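You operate a simulated robot arm through the tools that you are given. There is no shell and no other tool.

You run a simulated robot arm. Do the job below in one go: nothing can be reset, and whatever is moved stays where it is left.

## Task
Put things in order on the handling bench. At the end: the green brush is on the yellow board; the spacer block stands on top of the pin box (marked "PINS"); the long bolt stands where the spacer block stood; the gauge pin with the red head (marked "NO GO") stands where the long bolt stood; whatever was shut is shut again. Leave all else as you found it, and nothing knocked over.

The check looks at the end state, three seconds after you hand in, the way a careful person would. Anything else that was tipped, shoved, dropped, spilled or broken makes it a failure.

## Robot
A 6-joint arm with a two-finger gripper, fixed in place. Base frame: the origin is at the foot of the arm, x ahead of it, y to its left, z up; the work surface is at about z = 800. Lengths are in mm, angles in rad, forces in N, time in s.
With the tool pointing down near the work surface it reaches from about 100 to 700 mm from the base axis. Its first joint turns from -1.152 to 1.152 rad. Payload 2.45 kg.
The TCP is the grasp point between the finger pads, 30 mm short of the fingertips. In the tool frame z runs along the fingers and y along their closing line. The gripper opens to 106 mm. The gripper's body begins 79 mm behind the TCP.
Orientation is that of the tool frame in the base frame, as a unit quaternion [w, x, y, z]. With the fingers straight down and closing along the base's y, the tool's x points along the base's -x, its y along +y and its z along -z.

## Interface
- The arm moves only by the tool servo_tool. Its argument "targets" is a list of rows, each a list of 7 numbers: the shift along the base's x, y, z in units of 40 mm (1.0 is 40 mm), then the turn, a rotation vector about the base's x, y, z in units of 5 degrees (1.0 is 5 degrees), then the finger opening in m, from 0 to 0.106. In form: [[dx, dy, dz, rx, ry, rz, hand], ...]. A call has 1 to 20 rows; each row shifts and turns the commanded pose from where the row before left it. A call with a number of a shift or a turn outside -1 to 1 is refused whole. Rows are played at 5 a second. More than 50 mm and 0.15 rad between two rows, or a gripper value outside its range, and nothing of the call is played. A pose out of reach is approached as far as the arm can. The call stops where the force on the tool passes 40 N (or 10 N more than at its start, if that is more) or the arm is blocked; 0.2 s more then pass. The fingers move at their own pace (about 153 mm/s each) and stop on an object; they squeeze with about 29 N. The grip force told is the motor's: it shows also when the fingers shut on nothing. Time passes only in rows, and 0.2 s behind the last, so rows that do not move let the fingers close. The reply holds the time, the measured pose of the TCP, the force on the tool along the base axes, the opening and the grip force, in the units named above and with some noise, with the torque about the TCP (base axes, N m) and any sound that the robot's microphone picked up, and new pictures: "views" is both (left out), scene, wrist or none.
- Cameras (640 x 400 px; columns grow to the right, rows downward): "scene" is fixed at [55.5, 418.3, 1401.5]; the picture's right is [-0.82, -0.57, 0.00], its down [-0.38, 0.55, -0.74] and it looks along [0.42, -0.61, -0.67] (base axes); focal length 344 px, centre (320, 200). "wrist" rides on the gripper at [76, -2, -106] in the tool frame; the picture's right is [0.02, 1.00, 0.00], its down [-0.78, 0.02, -0.62] and it looks along [-0.62, 0.01, 0.78] (tool axes); focal length 247 px, centre (320, 200). There is no depth. A picture from a camera that has moved, and an enlarged one, comes with that camera's place and axes in the base frame and with its lens. The place of the scene camera against the robot may be out by one fixed shift of up to 18 mm in any direction.
- inspect(camera, box): a new picture of the part [left, top, right, bottom] of that camera's present view, enlarged. It takes no simulated time.
- close_job(): hands the job in; it is judged then, once.

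Nothing tells you positions but the pictures and the camera data. Unless the task says otherwise, let go and move clear before handing in.

The tools are called after "Request:" as a command line: name --pt "numbers of a row" for each row, then --argument value for the rest, lists and objects as JSON in quotes. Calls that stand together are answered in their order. servo_tool: Moves the arm, as the interface text tells. Its arguments: {"type":"object","properties":{"targets":{"type":"array","items":{"type":"array","items":{"type":"number"}}},"views":{"type":"string","enum":["both","scene","wrist","none"]}},"required":["targets"]} The other tools are called the same way: inspect (camera, box) takes an enlarged picture of a part of a camera's view; close_job () hands the job in.

At the start:

```text
time: 0.0
tool_pos: [355.4, -80.6, 1091.6]
ee_rot: [0.0, 0.0, 1.0, 0.0]
contact_force: [0.2, -0.1, 0.3]
wrist_torque: [-0.04, -0.02, 0.02]
opening: 106.1
finger_force: 0.1
```

scene: 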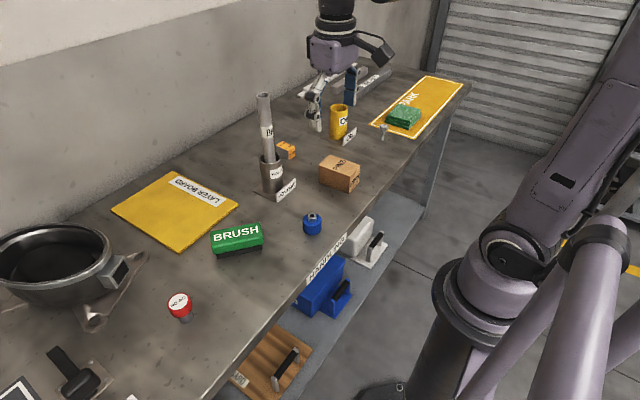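
wrist: 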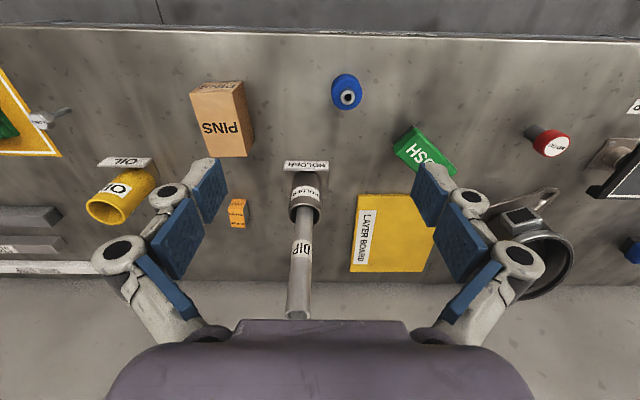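

I see a bench with a green brush, a yellow layer board, the PINS box, a holder with a tall rod, and red and blue gauge pins. I'll look closer before moving anything.

Request:
inspect --camera "scene" --box '[220, 60, 380, 240]'

Request:
inspect --camera "scene" --box '[0, 200, 220, 400]'

Request:
inspect --camera "scene" --box '[300, 40, 480, 160]'

Request:
inspect --camera "scene" --box '[220, 200, 420, 400]'

Request:
inspect --camera "wrist" --box '[160, 60, 400, 330]'

Request:
inspect --camera "wrist" --box '[0, 60, 180, 300]'

Request:
inspect --camera "wrist" --box '[400, 60, 640, 300]'

```text
2.22 times, centred on (300, 150) of scene
camera zoom: at [55.5, 418.3, 1401.5], right [-0.82, -0.57, 0.0], down [-0.38, 0.55, -0.74], along [0.42, -0.61, -0.67], focal length 765 px, centre (364, 311)
```

zoom: 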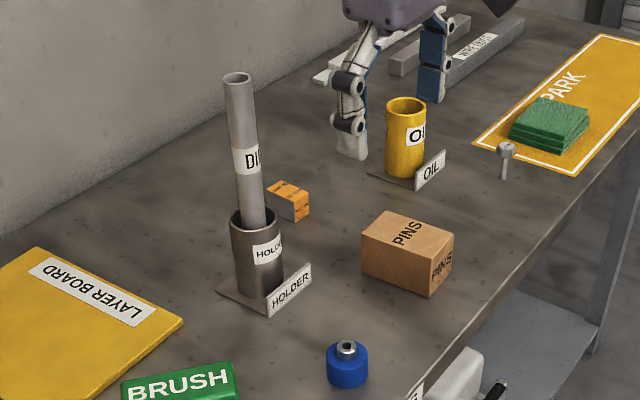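

```text
2.00 times, centred on (110, 300) of scene
camera zoom: at [55.5, 418.3, 1401.5], right [-0.82, -0.57, 0.0], down [-0.38, 0.55, -0.74], along [0.42, -0.61, -0.67], focal length 688 px, centre (740, 0)
```

zoom: 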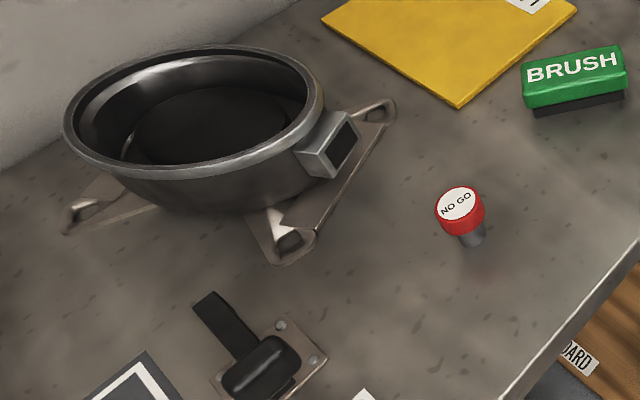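

```text
3.33 times, centred on (390, 100) of scene
camera zoom: at [55.5, 418.3, 1401.5], right [-0.82, -0.57, 0.0], down [-0.38, 0.55, -0.74], along [0.42, -0.61, -0.67], focal length 1148 px, centre (87, 533)
```

zoom: 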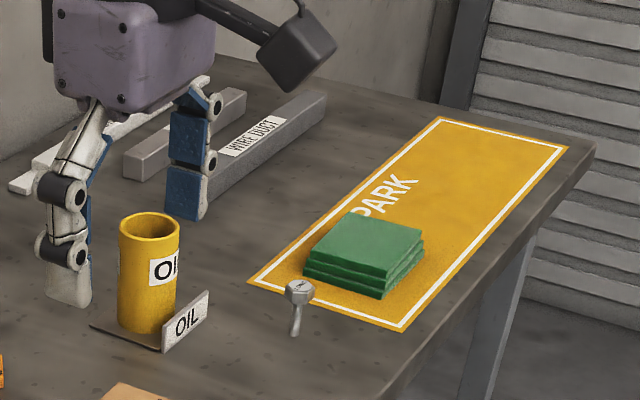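

```text
2.00 times, centred on (320, 300) of scene
camera zoom: at [55.5, 418.3, 1401.5], right [-0.82, -0.57, 0.0], down [-0.38, 0.55, -0.74], along [0.42, -0.61, -0.67], focal length 688 px, centre (320, 0)
```

zoom: 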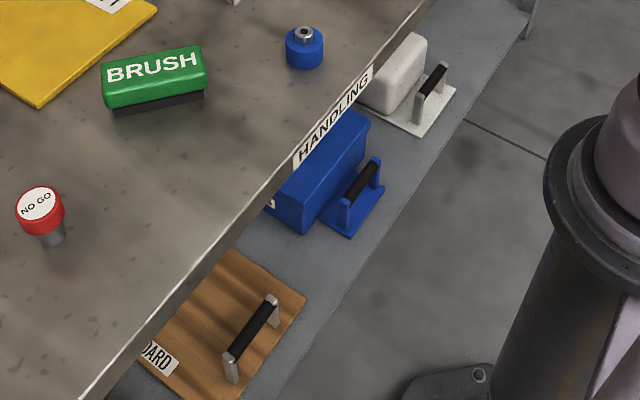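

```text
1.48 times, centred on (280, 195) of wrist
camera zoom: at [279.2, -80.5, 1197.4], right [-0.02, 1.0, 0.0], down [0.78, 0.02, 0.62], along [0.62, 0.01, -0.78], focal length 366 px, centre (379, 207)
```

zoom: 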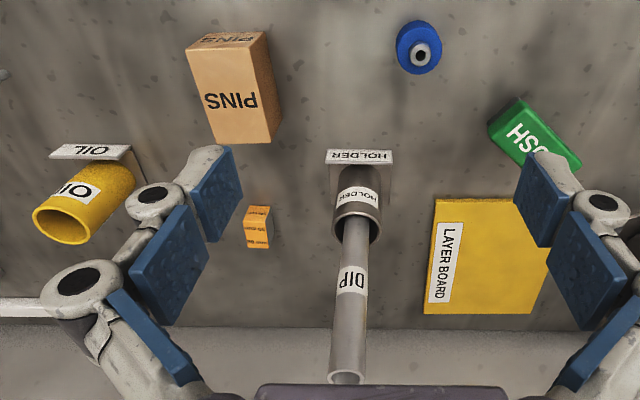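

```text
1.67 times, centred on (90, 180) of wrist
camera zoom: at [279.2, -80.5, 1197.4], right [-0.02, 1.0, 0.0], down [0.78, 0.02, 0.62], along [0.62, 0.01, -0.78], focal length 412 px, centre (703, 233)
```

zoom: 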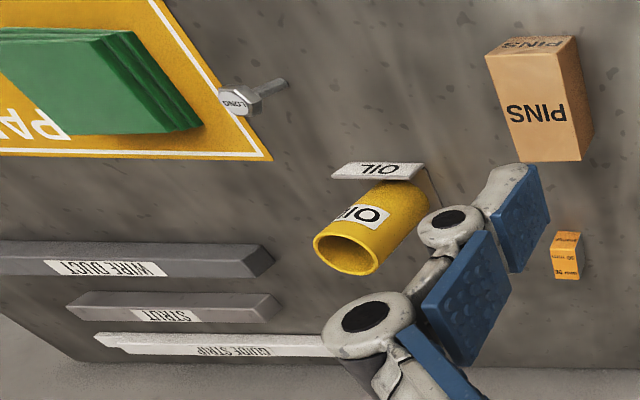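

```text
1.67 times, centred on (520, 180) of wrist
camera zoom: at [279.2, -80.5, 1197.4], right [-0.02, 1.0, 0.0], down [0.78, 0.02, 0.62], along [0.62, 0.01, -0.78], focal length 412 px, centre (-13, 233)
```

zoom: 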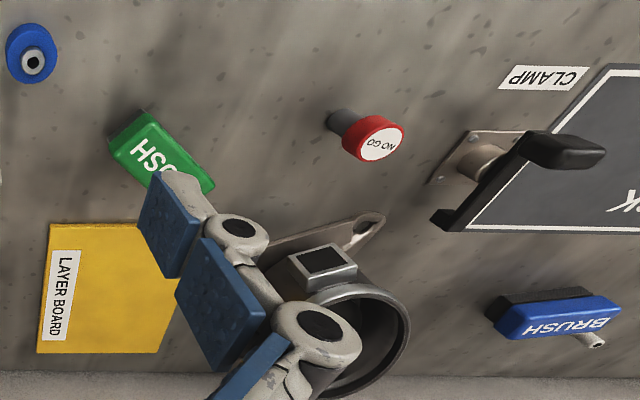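

I see a bolt standing head-up near the PARK field and a small orange block. I'll zoom in on labels to identify the spacer block and the bolt.

Request:
inspect --camera "scene" --box '[265, 130, 315, 165]'

Request:
inspect --camera "wrist" --box '[215, 190, 265, 235]'

Request:
inspect --camera "wrist" --box '[10, 90, 80, 140]'

Request:
inspect --camera "scene" --box '[365, 110, 405, 145]'

Request:
inspect --camera "scene" --box '[140, 270, 220, 340]'

Request:
inspect --camera "scene" --box '[0, 320, 140, 400]'

Request:
inspect --camera "scene" --box '[290, 200, 340, 245]'

Request:
inspect --camera "wrist" --box '[310, 60, 390, 120]'

Request:
inspect --camera "scene" --box '[280, 40, 420, 110]'

```text
11.43 times, centred on (290, 148) of scene
camera zoom: at [55.5, 418.3, 1401.5], right [-0.82, -0.57, 0.0], down [-0.38, 0.55, -0.74], along [0.42, -0.61, -0.67], focal length 3934 px, centre (663, 800)
```

zoom: 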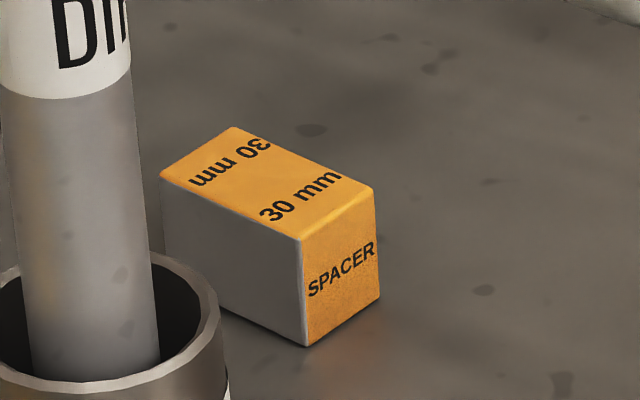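

```text
8.89 times, centred on (240, 212) of wrist
camera zoom: at [279.2, -80.5, 1197.4], right [-0.02, 1.0, 0.0], down [0.78, 0.02, 0.62], along [0.62, 0.01, -0.78], focal length 2195 px, centre (1031, 89)
```

zoom: 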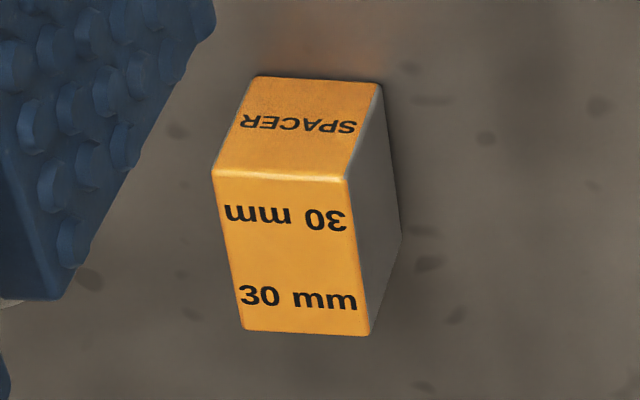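

```text
8.00 times, centred on (45, 115) of wrist
camera zoom: at [279.2, -80.5, 1197.4], right [-0.02, 1.0, 0.0], down [0.78, 0.02, 0.62], along [0.62, 0.01, -0.78], focal length 1976 px, centre (2520, 880)
```

zoom: 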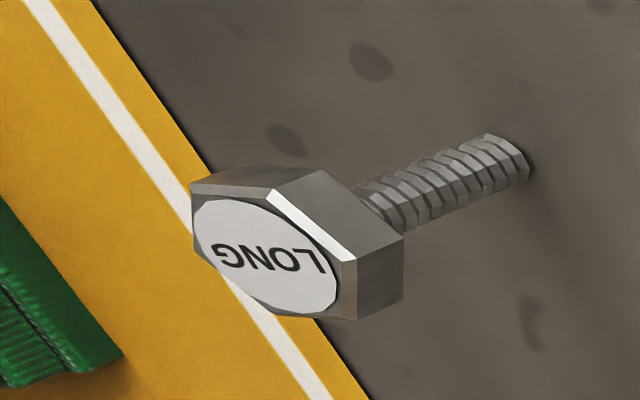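

```text
11.43 times, centred on (385, 128) of scene
camera zoom: at [55.5, 418.3, 1401.5], right [-0.82, -0.57, 0.0], down [-0.38, 0.55, -0.74], along [0.42, -0.61, -0.67], focal length 3934 px, centre (-423, 1029)
```

zoom: 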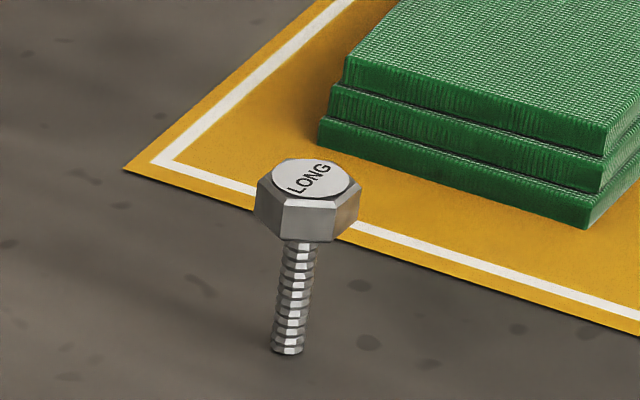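

```text
5.71 times, centred on (180, 305) of scene
camera zoom: at [55.5, 418.3, 1401.5], right [-0.82, -0.57, 0.0], down [-0.38, 0.55, -0.74], along [0.42, -0.61, -0.67], focal length 1967 px, centre (1120, -400)
```

zoom: 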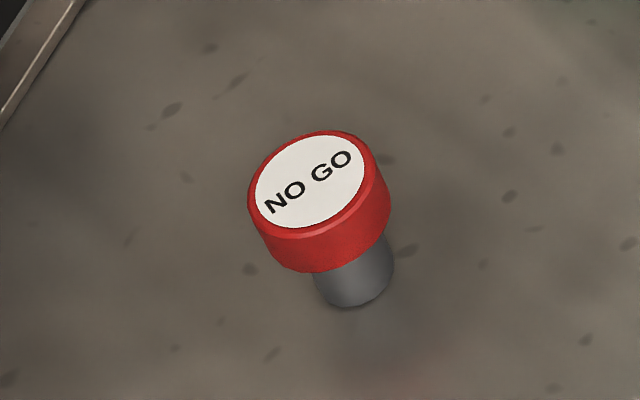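

```text
4.57 times, centred on (70, 360) of scene
camera zoom: at [55.5, 418.3, 1401.5], right [-0.82, -0.57, 0.0], down [-0.38, 0.55, -0.74], along [0.42, -0.61, -0.67], focal length 1574 px, centre (1463, -531)
```

zoom: 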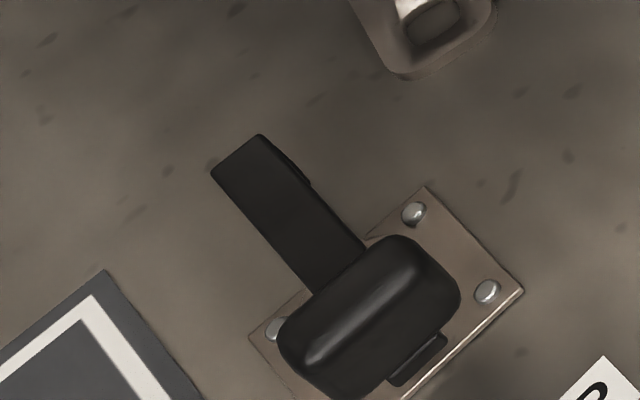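

```text
8.89 times, centred on (315, 222) of scene
camera zoom: at [55.5, 418.3, 1401.5], right [-0.82, -0.57, 0.0], down [-0.38, 0.55, -0.74], along [0.42, -0.61, -0.67], focal length 3060 px, centre (364, 0)
```

zoom: 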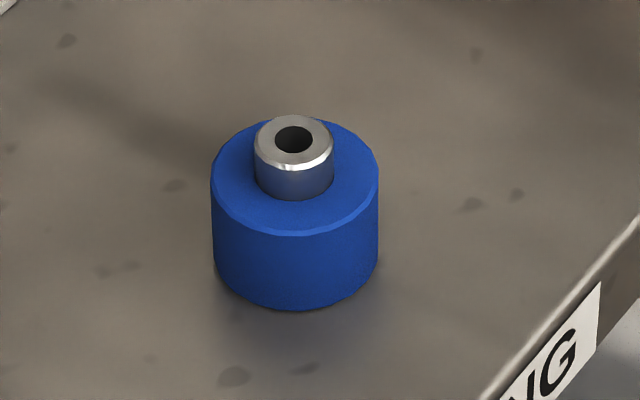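

```text
6.67 times, centred on (350, 90) of wrist
camera zoom: at [279.2, -80.5, 1197.4], right [-0.02, 1.0, 0.0], down [0.78, 0.02, 0.62], along [0.62, 0.01, -0.78], focal length 1646 px, centre (120, 933)
```

zoom: 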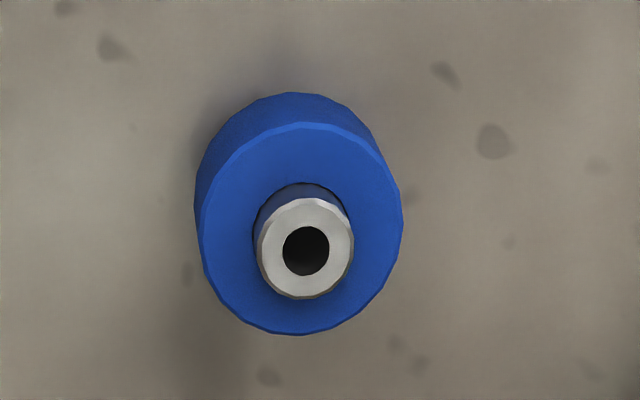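

```text
4.57 times, centred on (350, 75) of scene
camera zoom: at [55.5, 418.3, 1401.5], right [-0.82, -0.57, 0.0], down [-0.38, 0.55, -0.74], along [0.42, -0.61, -0.67], focal length 1574 px, centre (183, 771)
```

zoom: 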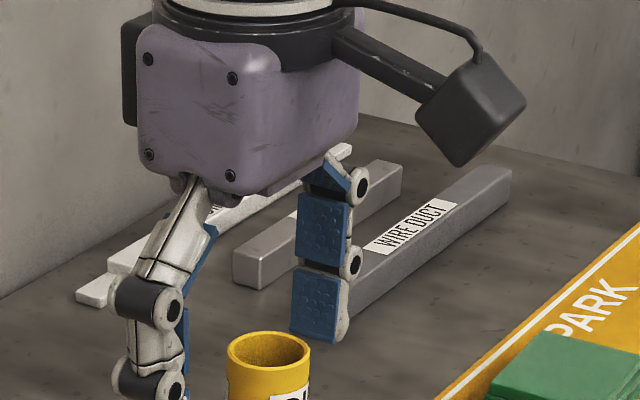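

The spacer (orange, "30 mm") stands at about (619, -241), the LONG bolt stands on its shaft near the PARK corner, and the NO GO gauge is on the left. Next I'll move to a viewpoint in front of the spacer for accurate measuring.

Request:
servo_tool --pt "0.5 -0.667 -0.45 0 0 0 0.106" --pt "0.5 -0.667 -0.45 0 0 0 0.106" --pt "0.5 -0.667 -0.45 0 0 0 0.106" --pt "0.5 -0.667 -0.45 0 0 0 0.106" --pt "0.5 -0.667 -0.45 0 0 0 0.106" --pt "0.5 -0.667 -0.45 0 0 0 0.106" --pt "0 0 0 0 0 0 0.106" --pt "0 0 0 0 0 0 0.106"

```text
time: 1.8
tool_pos: [475.3, -240.2, 983.5]
ee_rot: [0.0, 0.0, 1.0, 0.0]
contact_force: [-0.4, -0.4, -0.2]
wrist_torque: [0.02, 0.0, -0.02]
opening: 105.9
finger_force: 0.0
camera wrist: at [399.2, -242.0, 1089.1], right [-0.02, 1.0, 0.0], down [0.78, 0.02, 0.62], along [0.62, 0.01, -0.78], focal length 247 px, centre (320, 200)
```

scene: 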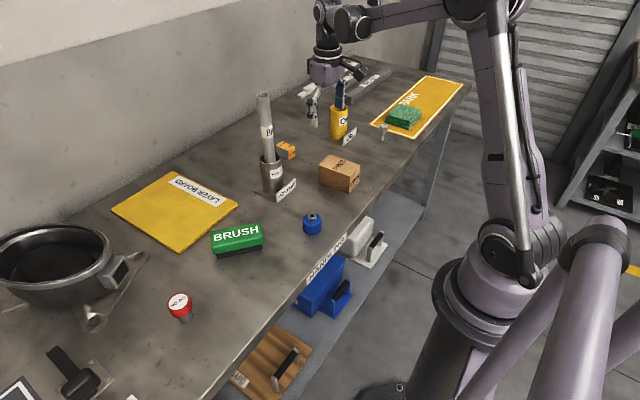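
wrist: 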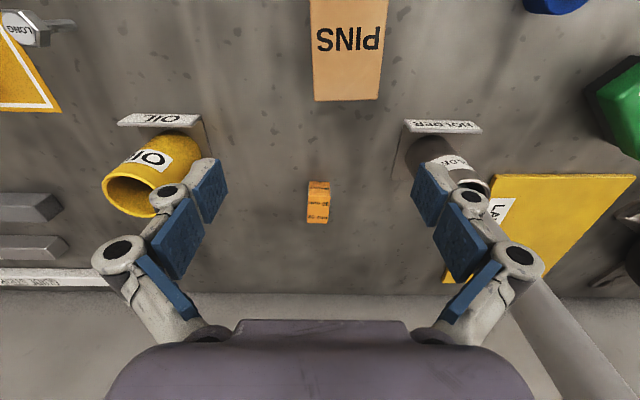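

The spacer sits between the OIL cup and the holder, so I need clearances. I'll zoom in on each.

Request:
inspect --camera "wrist" --box '[290, 165, 350, 235]'

Request:
inspect --camera "wrist" --box '[90, 100, 230, 230]'

Request:
inspect --camera "wrist" --box '[380, 90, 540, 230]'

Request:
inspect --camera "wrist" --box '[290, 0, 410, 110]'

Request:
inspect --camera "wrist" --box '[0, 0, 120, 110]'

```text
5.71 times, centred on (320, 200) of wrist
camera zoom: at [399.2, -242.0, 1089.1], right [-0.02, 1.0, 0.0], down [0.78, 0.02, 0.62], along [0.62, 0.01, -0.78], focal length 1411 px, centre (320, 200)
```

zoom: 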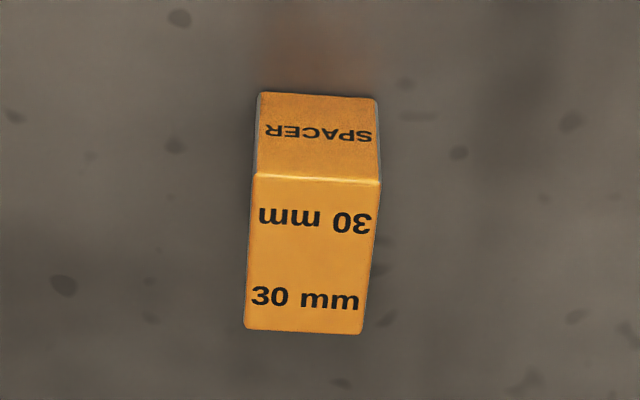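

```text
3.08 times, centred on (160, 165) of wrist
camera zoom: at [399.2, -242.0, 1089.1], right [-0.02, 1.0, 0.0], down [0.78, 0.02, 0.62], along [0.62, 0.01, -0.78], focal length 760 px, centre (812, 308)
```

zoom: 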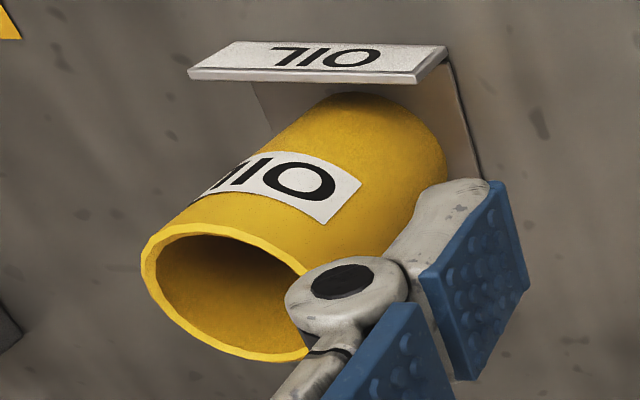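

```text
2.86 times, centred on (460, 160) of wrist
camera zoom: at [399.2, -242.0, 1089.1], right [-0.02, 1.0, 0.0], down [0.78, 0.02, 0.62], along [0.62, 0.01, -0.78], focal length 706 px, centre (-80, 314)
```

zoom: 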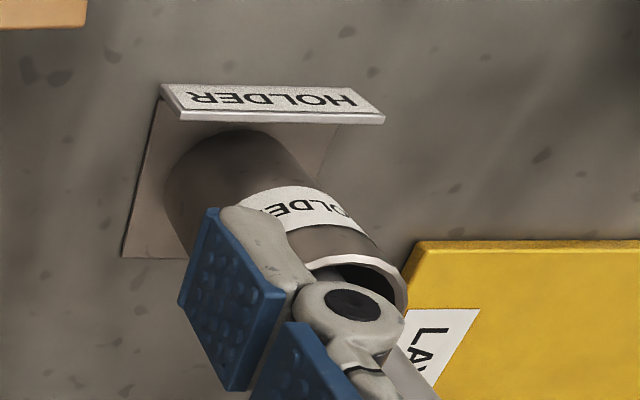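

```text
3.64 times, centred on (350, 55) of wrist
camera zoom: at [399.2, -242.0, 1089.1], right [-0.02, 1.0, 0.0], down [0.78, 0.02, 0.62], along [0.62, 0.01, -0.78], focal length 898 px, centre (211, 727)
```

zoom: 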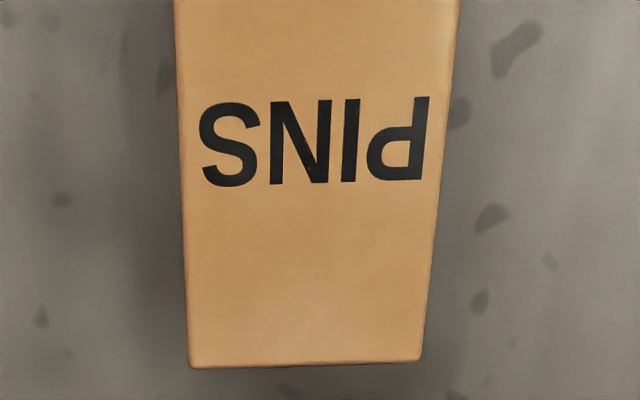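

```text
3.64 times, centred on (60, 55) of wrist
camera zoom: at [399.2, -242.0, 1089.1], right [-0.02, 1.0, 0.0], down [0.78, 0.02, 0.62], along [0.62, 0.01, -0.78], focal length 898 px, centre (1266, 727)
```

zoom: 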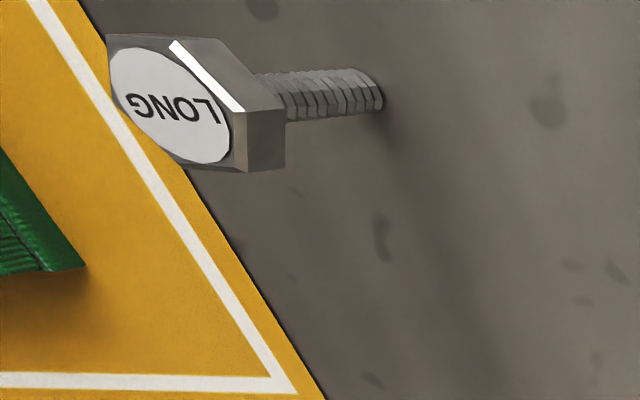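

The spacer measures about 30 × 48 × 32 mm, centred at (621, -241), turned about -2.5°, with clearance on both sides. Now I'll pull back to view the PINS box top.

Request:
servo_tool --pt "-0.795 0.08 0 0 0 0 0.106" --pt "-0.795 0.08 0 0 0 0 0.106" --pt "-0.795 0.08 0 0 0 0 0.106" --pt "-0.795 0.08 0 0 0 0 0.106" --pt "-0.795 0.08 0 0 0 0 0.106" --pt "0 0 0 0 0 0 0.106" --pt "0 0 0 0 0 0 0.106" --views "wrist"

Request:
inspect --camera "wrist" --box '[240, 100, 400, 240]'

Request:
inspect --camera "wrist" --box '[0, 80, 160, 220]'

```text
time: 3.4
tool_pos: [318.8, -223.6, 985.4]
ee_rot: [0.0, -0.001, 1.0, 0.0]
contact_force: [0.0, -0.7, -1.0]
wrist_torque: [0.0, 0.03, 0.0]
opening: 105.9
finger_force: 0.1
camera wrist: at [241.5, -224.8, 1089.9], right [-0.02, 1.0, 0.0], down [0.78, 0.02, 0.62], along [0.62, 0.01, -0.78], focal length 247 px, centre (320, 200)
```

wrist: 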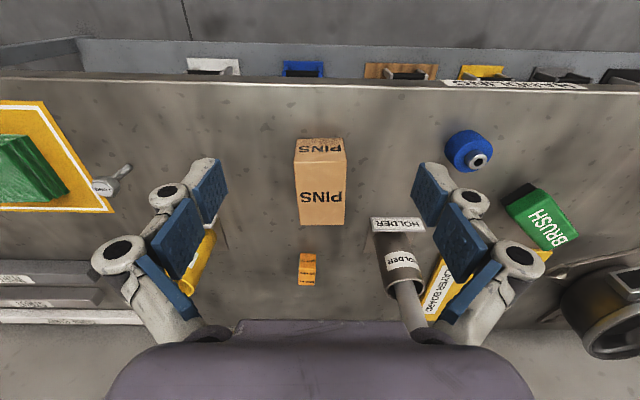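

```text
2.86 times, centred on (320, 170) of wrist
camera zoom: at [241.5, -224.8, 1089.9], right [-0.02, 1.0, 0.0], down [0.78, 0.02, 0.62], along [0.62, 0.01, -0.78], focal length 706 px, centre (320, 286)
```

zoom: 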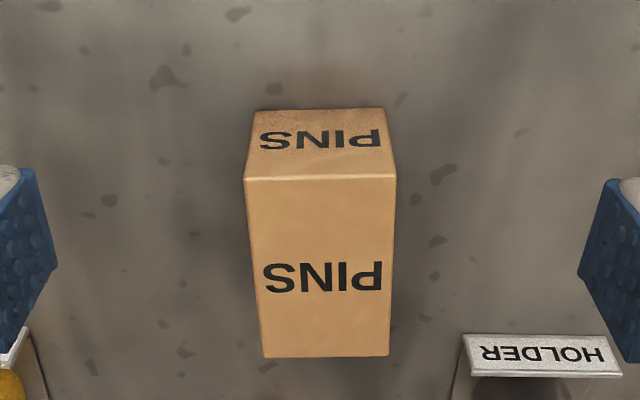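

```text
2.86 times, centred on (80, 150) of wrist
camera zoom: at [241.5, -224.8, 1089.9], right [-0.02, 1.0, 0.0], down [0.78, 0.02, 0.62], along [0.62, 0.01, -0.78], focal length 706 px, centre (1006, 343)
```

zoom: 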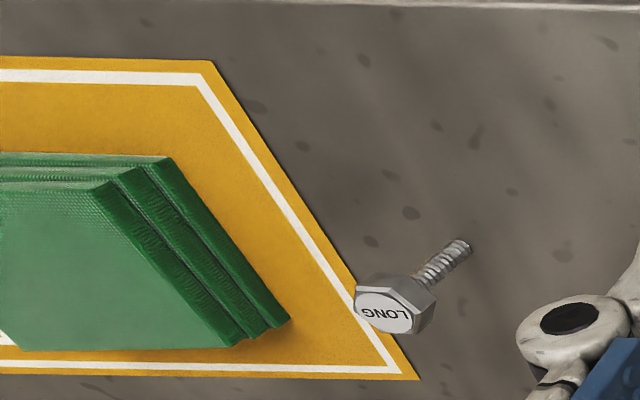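

The PINS box top is at z≈859, centred at (420, -220), and the bolt's foot is near (419, -478). Now I move above the spacer with its yaw matched, before descending.

Request:
servo_tool --pt "0.755 -0.043 0 0 0 -0.05 0.07" --pt "0.755 -0.043 0 0 0 -0.05 0.07" --pt "0.755 -0.043 0 0 0 -0.05 0.07" --pt "0.755 -0.043 0 0 0 -0.05 0.07" --pt "0.755 -0.043 0 0 0 -0.05 0.07" --pt "0.755 -0.043 0 0 0 -0.05 0.07" --pt "0.755 -0.043 0 0 0 -0.05 0.07" --pt "0.755 -0.043 0 0 0 -0.05 0.07" --pt "0.755 -0.043 0 0 0 -0.05 0.07" --pt "0.755 -0.043 0 0 0 -0.05 0.07" --pt "0 0 0 0 0 0 0.07" --pt "0 0 0 0 0 0 0.07" --pt "0 0 0 0 0 0 0.07"

```text
time: 6.2
tool_pos: [615.7, -239.4, 984.1]
ee_rot: [0.0, 0.022, 1.0, 0.0]
contact_force: [0.2, 0.0, 0.1]
wrist_torque: [0.02, -0.01, 0.0]
opening: 70.0
finger_force: 0.1
camera wrist: at [541.5, -237.0, 1089.7], right [0.02, 1.0, 0.0], down [0.78, -0.02, 0.62], along [0.62, -0.01, -0.78], focal length 247 px, centre (320, 200)
```

scene: 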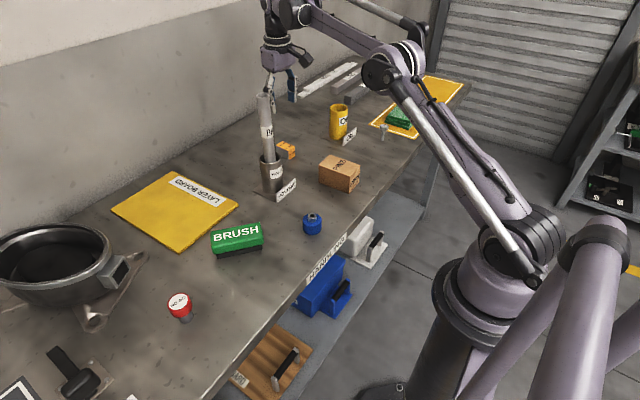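
wrist: 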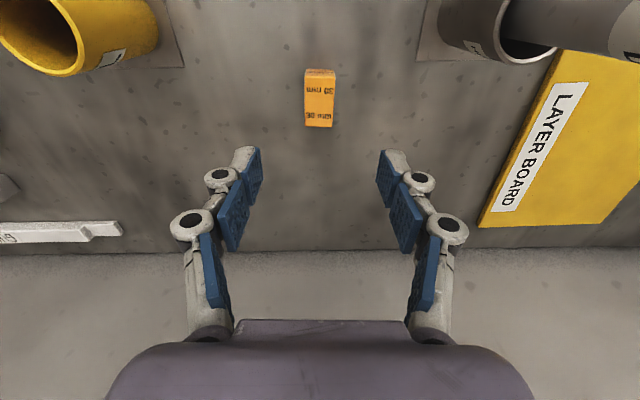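

I'm nearly over the spacer. I'll check the lateral alignment with a zoom before descending.

Request:
inspect --camera "wrist" --box '[280, 50, 360, 140]'

Request:
inspect --camera "wrist" --box '[200, 130, 440, 280]'

```text
4.44 times, centred on (320, 95) of wrist
camera zoom: at [541.5, -237.0, 1089.7], right [0.02, 1.0, 0.0], down [0.78, -0.02, 0.62], along [0.62, -0.01, -0.78], focal length 1098 px, centre (320, 667)
```

zoom: 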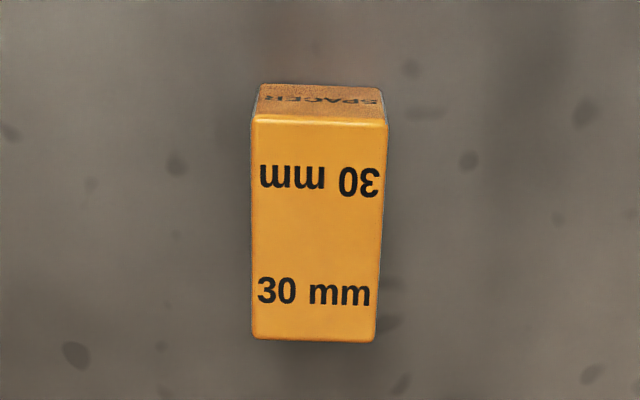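

```text
2.67 times, centred on (320, 205) of wrist
camera zoom: at [541.5, -237.0, 1089.7], right [0.02, 1.0, 0.0], down [0.78, -0.02, 0.62], along [0.62, -0.01, -0.78], focal length 659 px, centre (320, 187)
```

zoom: 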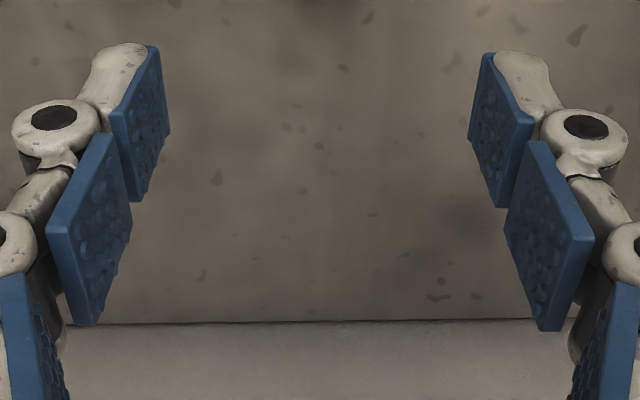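

The spacer is about 1.6 mm ahead and 2 mm to the right of the TCP axis. I'll correct that, descend to z≈836, and close.

Request:
servo_tool --pt "0.04 -0.05 -0.7 0 0 0 0.07" --pt "0 0 -0.7 0 0 0 0.07" --pt "0 0 -0.7 0 0 0 0.07" --pt "0 0 -0.7 0 0 0 0.07" --pt "0 0 -0.5 0 0 0 0.07" --pt "0 0 -0.35 0 0 0 0.07" --pt "0 0 0 0 0 0 0.07" --pt "0 0 0 0 0 0 0.07" --views "both"

```text
time: 8.0
tool_pos: [621.6, -241.8, 838.9]
ee_rot: [0.0, 0.021, 1.0, 0.0]
contact_force: [-0.6, -0.2, -0.3]
wrist_torque: [0.05, -0.02, 0.0]
opening: 70.1
finger_force: 0.1
camera wrist: at [545.0, -240.2, 943.9], right [0.02, 1.0, 0.0], down [0.78, -0.02, 0.62], along [0.62, -0.01, -0.78], focal length 247 px, centre (320, 200)
```

scene: 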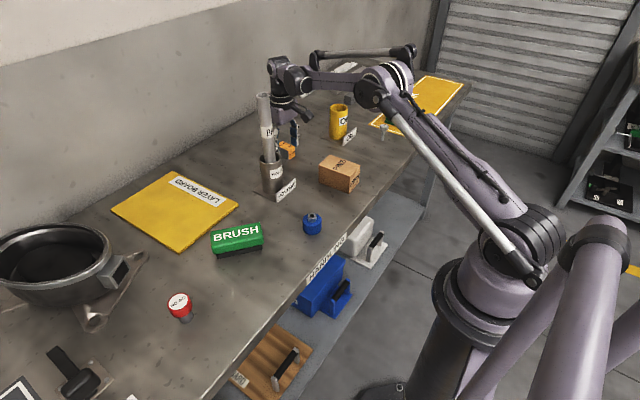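
wrist: 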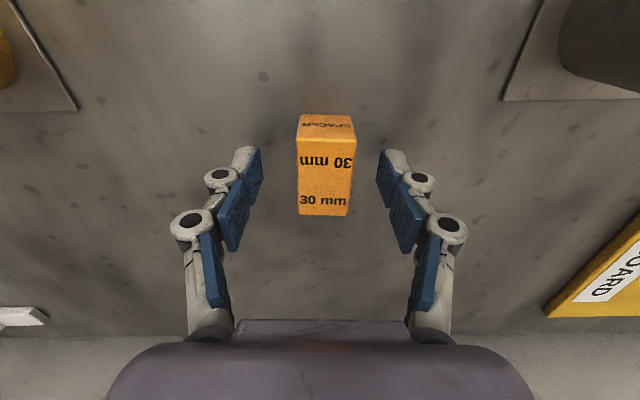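

The fingers straddle the spacer. One zoom to check that it is centred before closing.

Request:
inspect --camera "wrist" --box '[230, 100, 410, 240]'

```text
2.86 times, centred on (320, 170) of wrist
camera zoom: at [545.0, -240.2, 943.9], right [0.02, 1.0, 0.0], down [0.78, -0.02, 0.62], along [0.62, -0.01, -0.78], focal length 706 px, centre (320, 286)
```

zoom: 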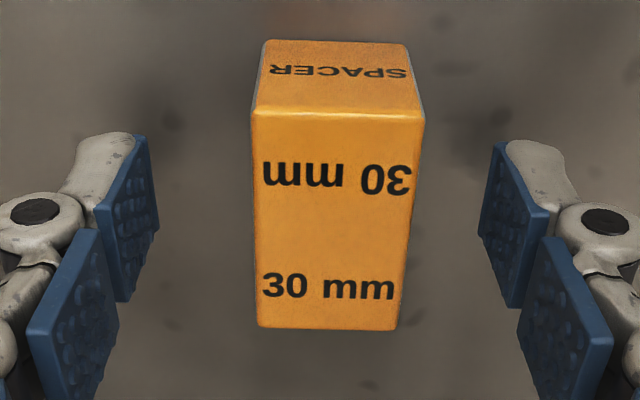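

The spacer is 1.5 mm to the left of the TCP axis. I'll nudge, close, and lift a little.

Request:
servo_tool --pt "0 0.04 0 0 0 0 0.07" --pt "0 0 0 0 0 0 0.07" --pt "0 0 0 0 0 0 0.04" --pt "0 0 0 0 0 0 0.025" --pt "0 0 0 0 0 0 0.02" --pt "0 0 0 0 0 0 0.02" --pt "0 0 0 0 0 0 0.02" --views "wrist"

```text
time: 9.6
tool_pos: [621.3, -240.5, 838.3]
ee_rot: [0.0, 0.021, 1.0, 0.0]
contact_force: [-0.1, 0.9, 0.5]
wrist_torque: [0.01, -0.06, -0.03]
opening: 29.3
finger_force: 28.9
camera wrist: at [544.4, -238.4, 943.6], right [0.02, 1.0, 0.0], down [0.78, -0.02, 0.62], along [0.62, -0.01, -0.78], focal length 247 px, centre (320, 200)
```

wrist: 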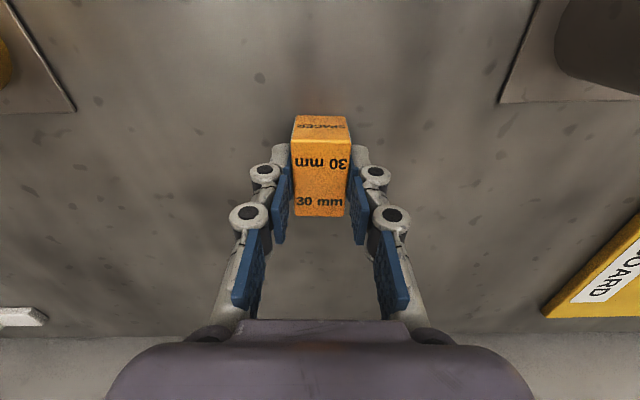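

The spacer is gripped at 29 mm opening. I lift and carry it over the PINS box, matching the box's yaw.

Request:
servo_tool --pt "0 0 0.5 0 0 0 0.02" --pt "0 0 0.75 0 0 0 0.02" --pt "0 0 0.75 0 0 0 0.02" --pt "0 0 0.75 0 0 0 0.02" --pt "0 0 0.25 0 0 0 0.02" --pt "-0.718 0.07 0 0 0 0.151 0.02" --pt "-0.718 0.07 0 0 0 0.151 0.02" --pt "-0.718 0.07 0 0 0 0.151 0.02" --pt "-0.718 0.07 0 0 0 0.151 0.02" --pt "-0.718 0.07 0 0 0 0.151 0.02" --pt "-0.718 0.07 0 0 0 0.151 0.02" --pt "-0.718 0.07 0 0 0 0.151 0.02" --pt "0 0 0 0 0 0 0.02" --pt "0 0 0 0 0 0 0.02" --pt "0 0 0 0 0 0 0.02" --views "both"

Request:
inspect --camera "wrist" --box '[220, 60, 420, 260]'

```text
time: 12.8
tool_pos: [418.3, -221.1, 958.3]
ee_rot: [0.002, -0.024, 1.0, 0.0]
contact_force: [-0.8, 0.2, -0.6]
wrist_torque: [0.02, 0.05, -0.01]
opening: 19.9
finger_force: 0.0
camera wrist: at [342.6, -227.0, 1063.4], right [-0.07, 1.0, 0.0], down [0.78, 0.06, 0.62], along [0.62, 0.04, -0.78], focal length 247 px, centre (320, 200)
```

scene: 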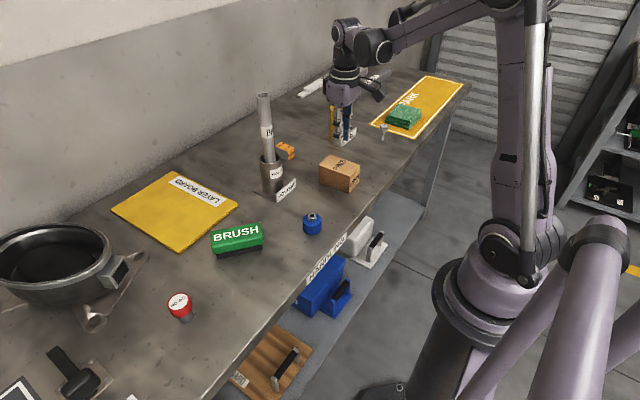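
wrist: 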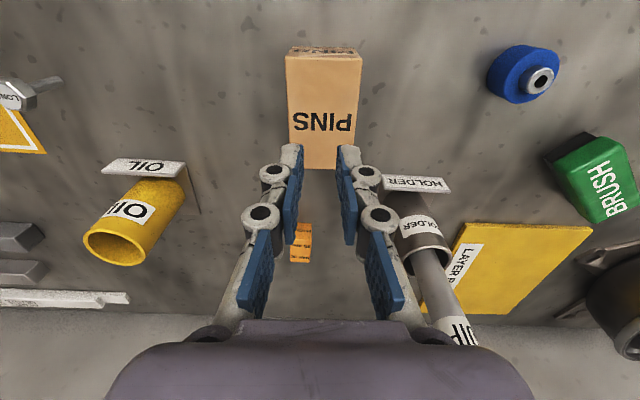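

```text
2.00 times, centred on (320, 160) of wrist
camera zoom: at [342.6, -227.0, 1063.4], right [-0.07, 1.0, 0.0], down [0.78, 0.06, 0.62], along [0.62, 0.04, -0.78], focal length 494 px, centre (320, 280)
```

zoom: 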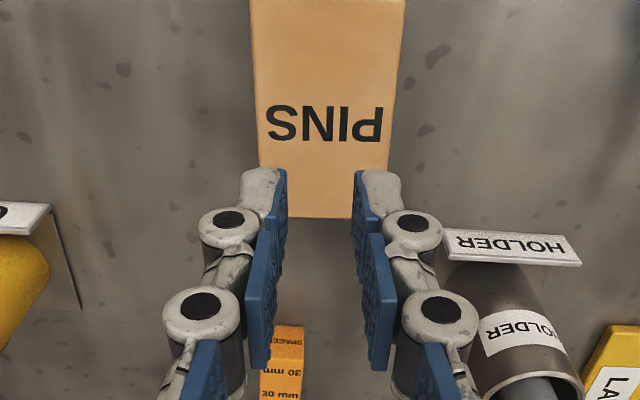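

The spacer slipped out and still appears to be standing at its place; the grey side faces may be slick. I'll look closely at its state.

Request:
inspect --camera "scene" --box '[265, 130, 315, 165]'

Request:
inspect --camera "wrist" --box '[270, 210, 335, 275]'

```text
11.43 times, centred on (290, 148) of scene
camera zoom: at [55.5, 418.3, 1401.5], right [-0.82, -0.57, 0.0], down [-0.38, 0.55, -0.74], along [0.42, -0.61, -0.67], focal length 3934 px, centre (663, 800)
```

zoom: 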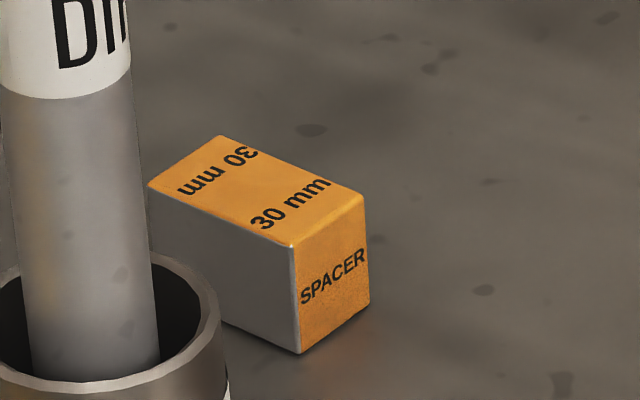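

```text
6.15 times, centred on (302, 242) of wrist
camera zoom: at [342.6, -227.0, 1063.4], right [-0.07, 1.0, 0.0], down [0.78, 0.06, 0.62], along [0.62, 0.04, -0.78], focal length 1520 px, centre (428, -62)
```

zoom: 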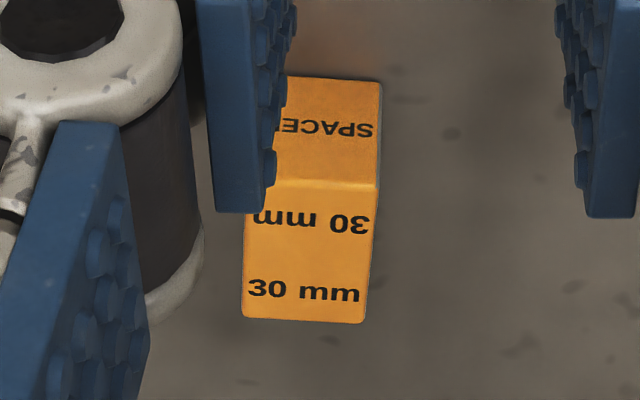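

The spacer stands where it was (shifted ~2 mm), so the smooth grey faces slipped. I'll turn the gripper 90° to take it by the orange end faces instead.

Request:
servo_tool --pt "0 0 0 0 0 0.996 0.08" --pt "0 0 0 0 0 0.996 0.08" --pt "0 0 0 0 0 0.996 0.08" --pt "0 0 0 0 0 0.996 0.08" --pt "0 0 0 0 0 0.996 0.08" --pt "0 0 0 0 0 0.996 0.08" --pt "0 0 0 0 0 0.996 0.08" --pt "0 0 0 0 0 0.996 0.08" --pt "0 0 0 0 0 0.996 0.08" --pt "0 0 0 0 0 0.996 0.08" --pt "0 0 0 0 0 0.996 0.08" --pt "0 0 0 0 0 0.996 0.08" --pt "0 0 0 0 0 0.996 0.08" --pt "0 0 0 0 0 0.996 0.08" --pt "0 0 0 0 0 0.996 0.08" --pt "0 0 0 0 0 0.996 0.08" --pt "0 0 0 0 0 0.996 0.08" --pt "0 0 0 0 0 0 0.08" --pt "0 0 0 0 0 0 0.08" --views "both"

```text
time: 16.8
tool_pos: [419.4, -221.0, 959.3]
ee_rot: [0.0, -0.692, 0.721, 0.0]
contact_force: [0.2, 0.3, 1.7]
wrist_torque: [-0.01, -0.04, 0.0]
opening: 80.1
finger_force: 0.0
camera wrist: at [417.6, -297.1, 1063.5], right [-1.0, 0.02, 0.0], down [0.02, 0.78, 0.62], along [0.01, 0.62, -0.78], focal length 247 px, centre (320, 200)
```

scene: 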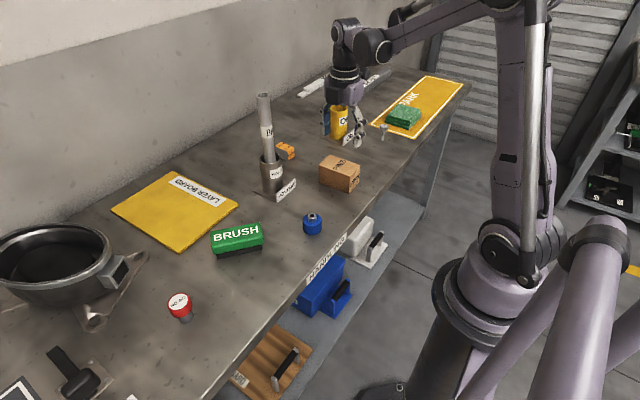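
wrist: 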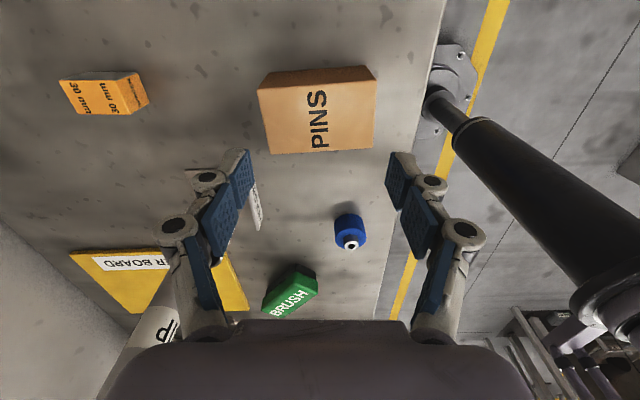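

The rotation worked. Now I move back over the spacer.

Request:
servo_tool --pt "0.718 -0.07 0 0 0 0 0.08" --pt "0.718 -0.07 0 0 0 0 0.08" --pt "0.718 -0.07 0 0 0 0 0.08" --pt "0.718 -0.07 0 0 0 0 0.08" --pt "0.718 -0.07 0 0 0 0 0.08" --pt "0.718 -0.07 0 0 0 0 0.08" --pt "0.718 -0.07 0 0 0 0 0.08" --pt "0 0 -0.5 0 0 0 0.08" --pt "0 0 -0.5 0 0 0 0.08" --pt "0 0 -0.25 0 0 0 0.08" --pt "0 0 0 0 0 0 0.08" --pt "0 0 0 0 0 0 0.08" --views "both"

Request:
inspect --camera "wrist" --box '[220, 80, 420, 240]'

```text
time: 19.4
tool_pos: [620.7, -239.6, 908.4]
ee_rot: [0.0, -0.692, 0.722, 0.0]
contact_force: [0.4, -0.4, -0.4]
wrist_torque: [-0.02, -0.04, -0.01]
opening: 80.0
finger_force: 0.0
camera wrist: at [619.0, -316.5, 1013.2], right [-1.0, 0.02, 0.0], down [0.02, 0.78, 0.62], along [0.01, 0.62, -0.78], focal length 247 px, centre (320, 200)
```

scene: 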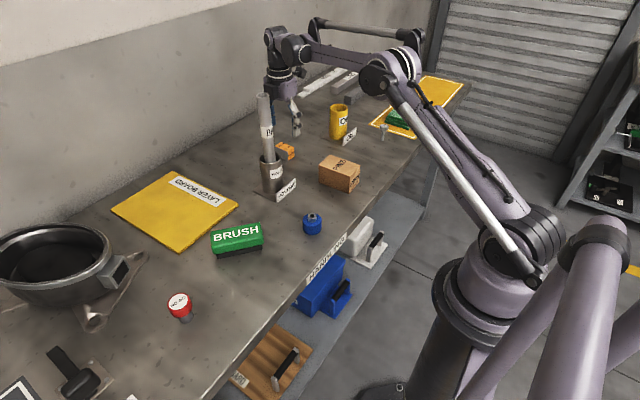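
wrist: 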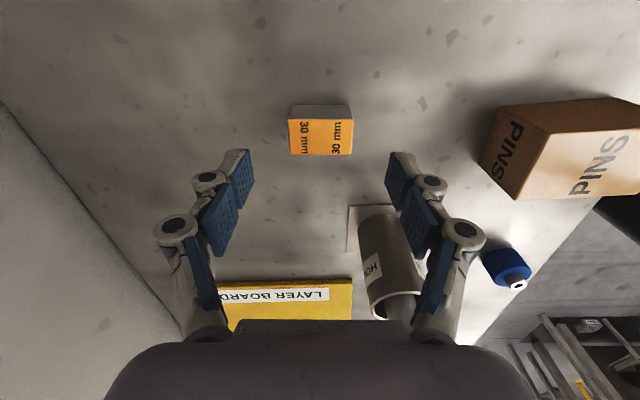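

```text
2.50 times, centred on (320, 160) of wrist
camera zoom: at [619.0, -316.5, 1013.2], right [-1.0, 0.02, 0.0], down [0.02, 0.78, 0.62], along [0.01, 0.62, -0.78], focal length 617 px, centre (320, 300)
```

zoom: 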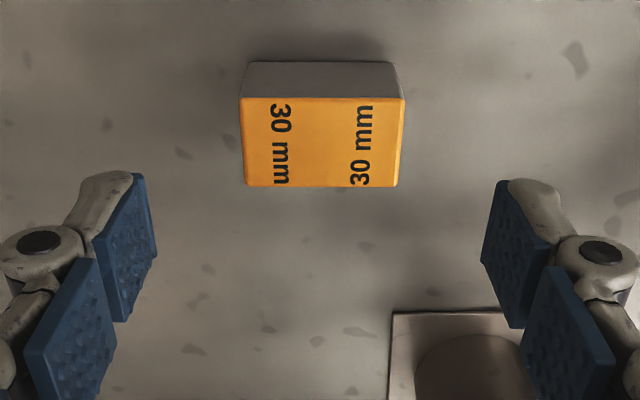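

The block is about 6 mm further in +y than the TCP axis. I'll correct, descend with the fingers straddling it, and re-check.

Request:
servo_tool --pt "0 0.15 0 0 0 0 0.08" --pt "0 0 -0.6 0 0 0 0.08" --pt "0 0 -0.6 0 0 0 0.08" --pt "0 0 -0.35 0 0 0 0.08" --pt "0 0 -0.2 0 0 0 0.08" --pt "0 0 0 0 0 0 0.08" --pt "0 0 0 0 0 0 0.08" --views "wrist"

Request:
inspect --camera "wrist" --box '[220, 80, 420, 240]'

```text
time: 21.0
tool_pos: [619.8, -234.7, 837.7]
ee_rot: [-0.001, -0.691, 0.722, 0.0]
contact_force: [0.2, -0.1, 0.6]
wrist_torque: [-0.01, -0.01, -0.01]
opening: 80.4
finger_force: 0.0
camera wrist: at [618.2, -311.4, 943.1], right [-1.0, 0.02, 0.0], down [0.02, 0.78, 0.62], along [0.01, 0.62, -0.78], focal length 247 px, centre (320, 200)
```

wrist: 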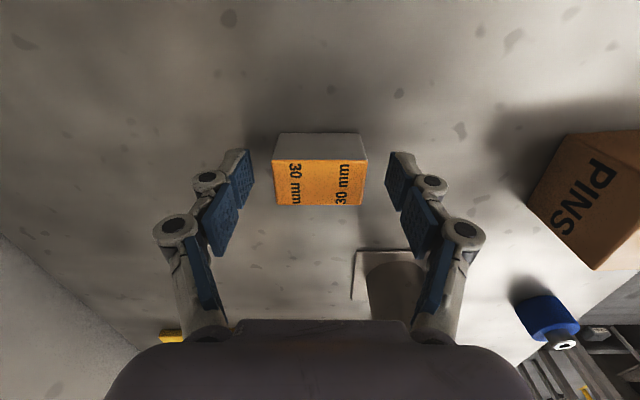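

```text
2.50 times, centred on (320, 160) of wrist
camera zoom: at [618.2, -311.4, 943.1], right [-1.0, 0.02, 0.0], down [0.02, 0.78, 0.62], along [0.01, 0.62, -0.78], focal length 617 px, centre (320, 300)
```

zoom: 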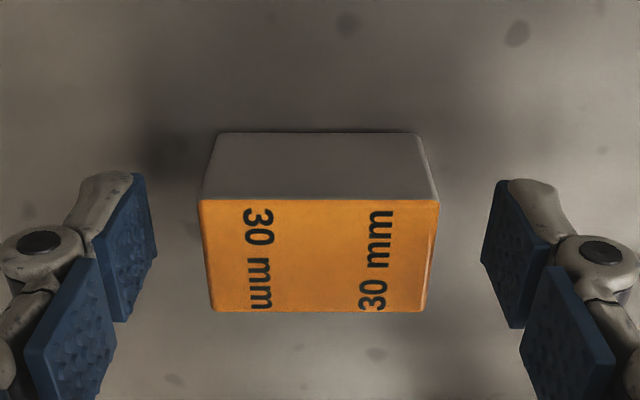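

It's nearly centred. I'll nudge 1.4 mm, close on the orange faces, and lift slowly to test the grip.

Request:
servo_tool --pt "0.02 0.035 0 0 0 0 0.08" --pt "0 0 0 0 0 0 0.055" --pt "0 0 0 0 0 0 0.04" --pt "0 0 0 0 0 0 0.035" --pt "0 0 0 0 0 0 0.035" --pt "0 0 0 0 0 0 0.035" --pt "0 0 0.05 0 0 0 0.035" --pt "0 0 0.05 0 0 0 0.035" --pt "0 0 0.1 0 0 0 0.035" --pt "0 0 0.1 0 0 0 0.035" --pt "0 0 0.1 0 0 0 0.035" --pt "0 0 0.1 0 0 0 0.035" --pt "0 0 0 0 0 0 0.035" --views "both"

Request:
inspect --camera "wrist" --box '[220, 80, 420, 240]'

```text
time: 23.8
tool_pos: [620.7, -232.9, 859.1]
ee_rot: [0.0, -0.691, 0.723, 0.001]
contact_force: [-0.4, 0.0, -1.5]
wrist_torque: [0.01, -0.03, -0.02]
opening: 49.4
finger_force: 29.2
camera wrist: at [619.1, -309.4, 963.8], right [-1.0, 0.02, 0.0], down [0.02, 0.78, 0.62], along [0.01, 0.62, -0.78], focal length 247 px, centre (320, 200)
```

scene: 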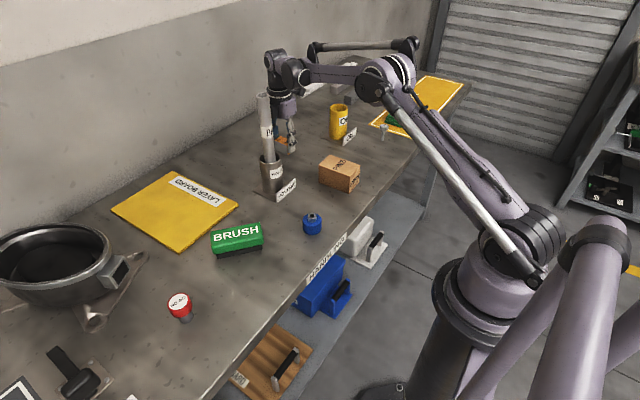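
wrist: 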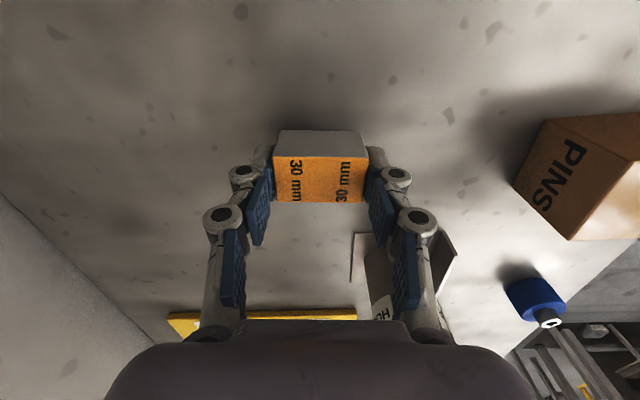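

```text
2.50 times, centred on (320, 160) of wrist
camera zoom: at [619.1, -309.4, 963.8], right [-1.0, 0.02, 0.0], down [0.02, 0.78, 0.62], along [0.01, 0.62, -0.78], focal length 617 px, centre (320, 300)
```

zoom: 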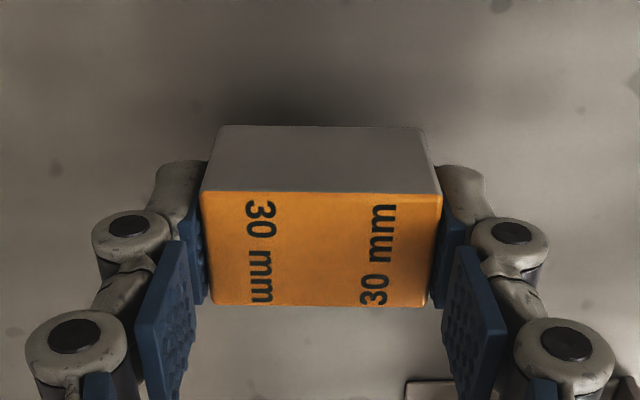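

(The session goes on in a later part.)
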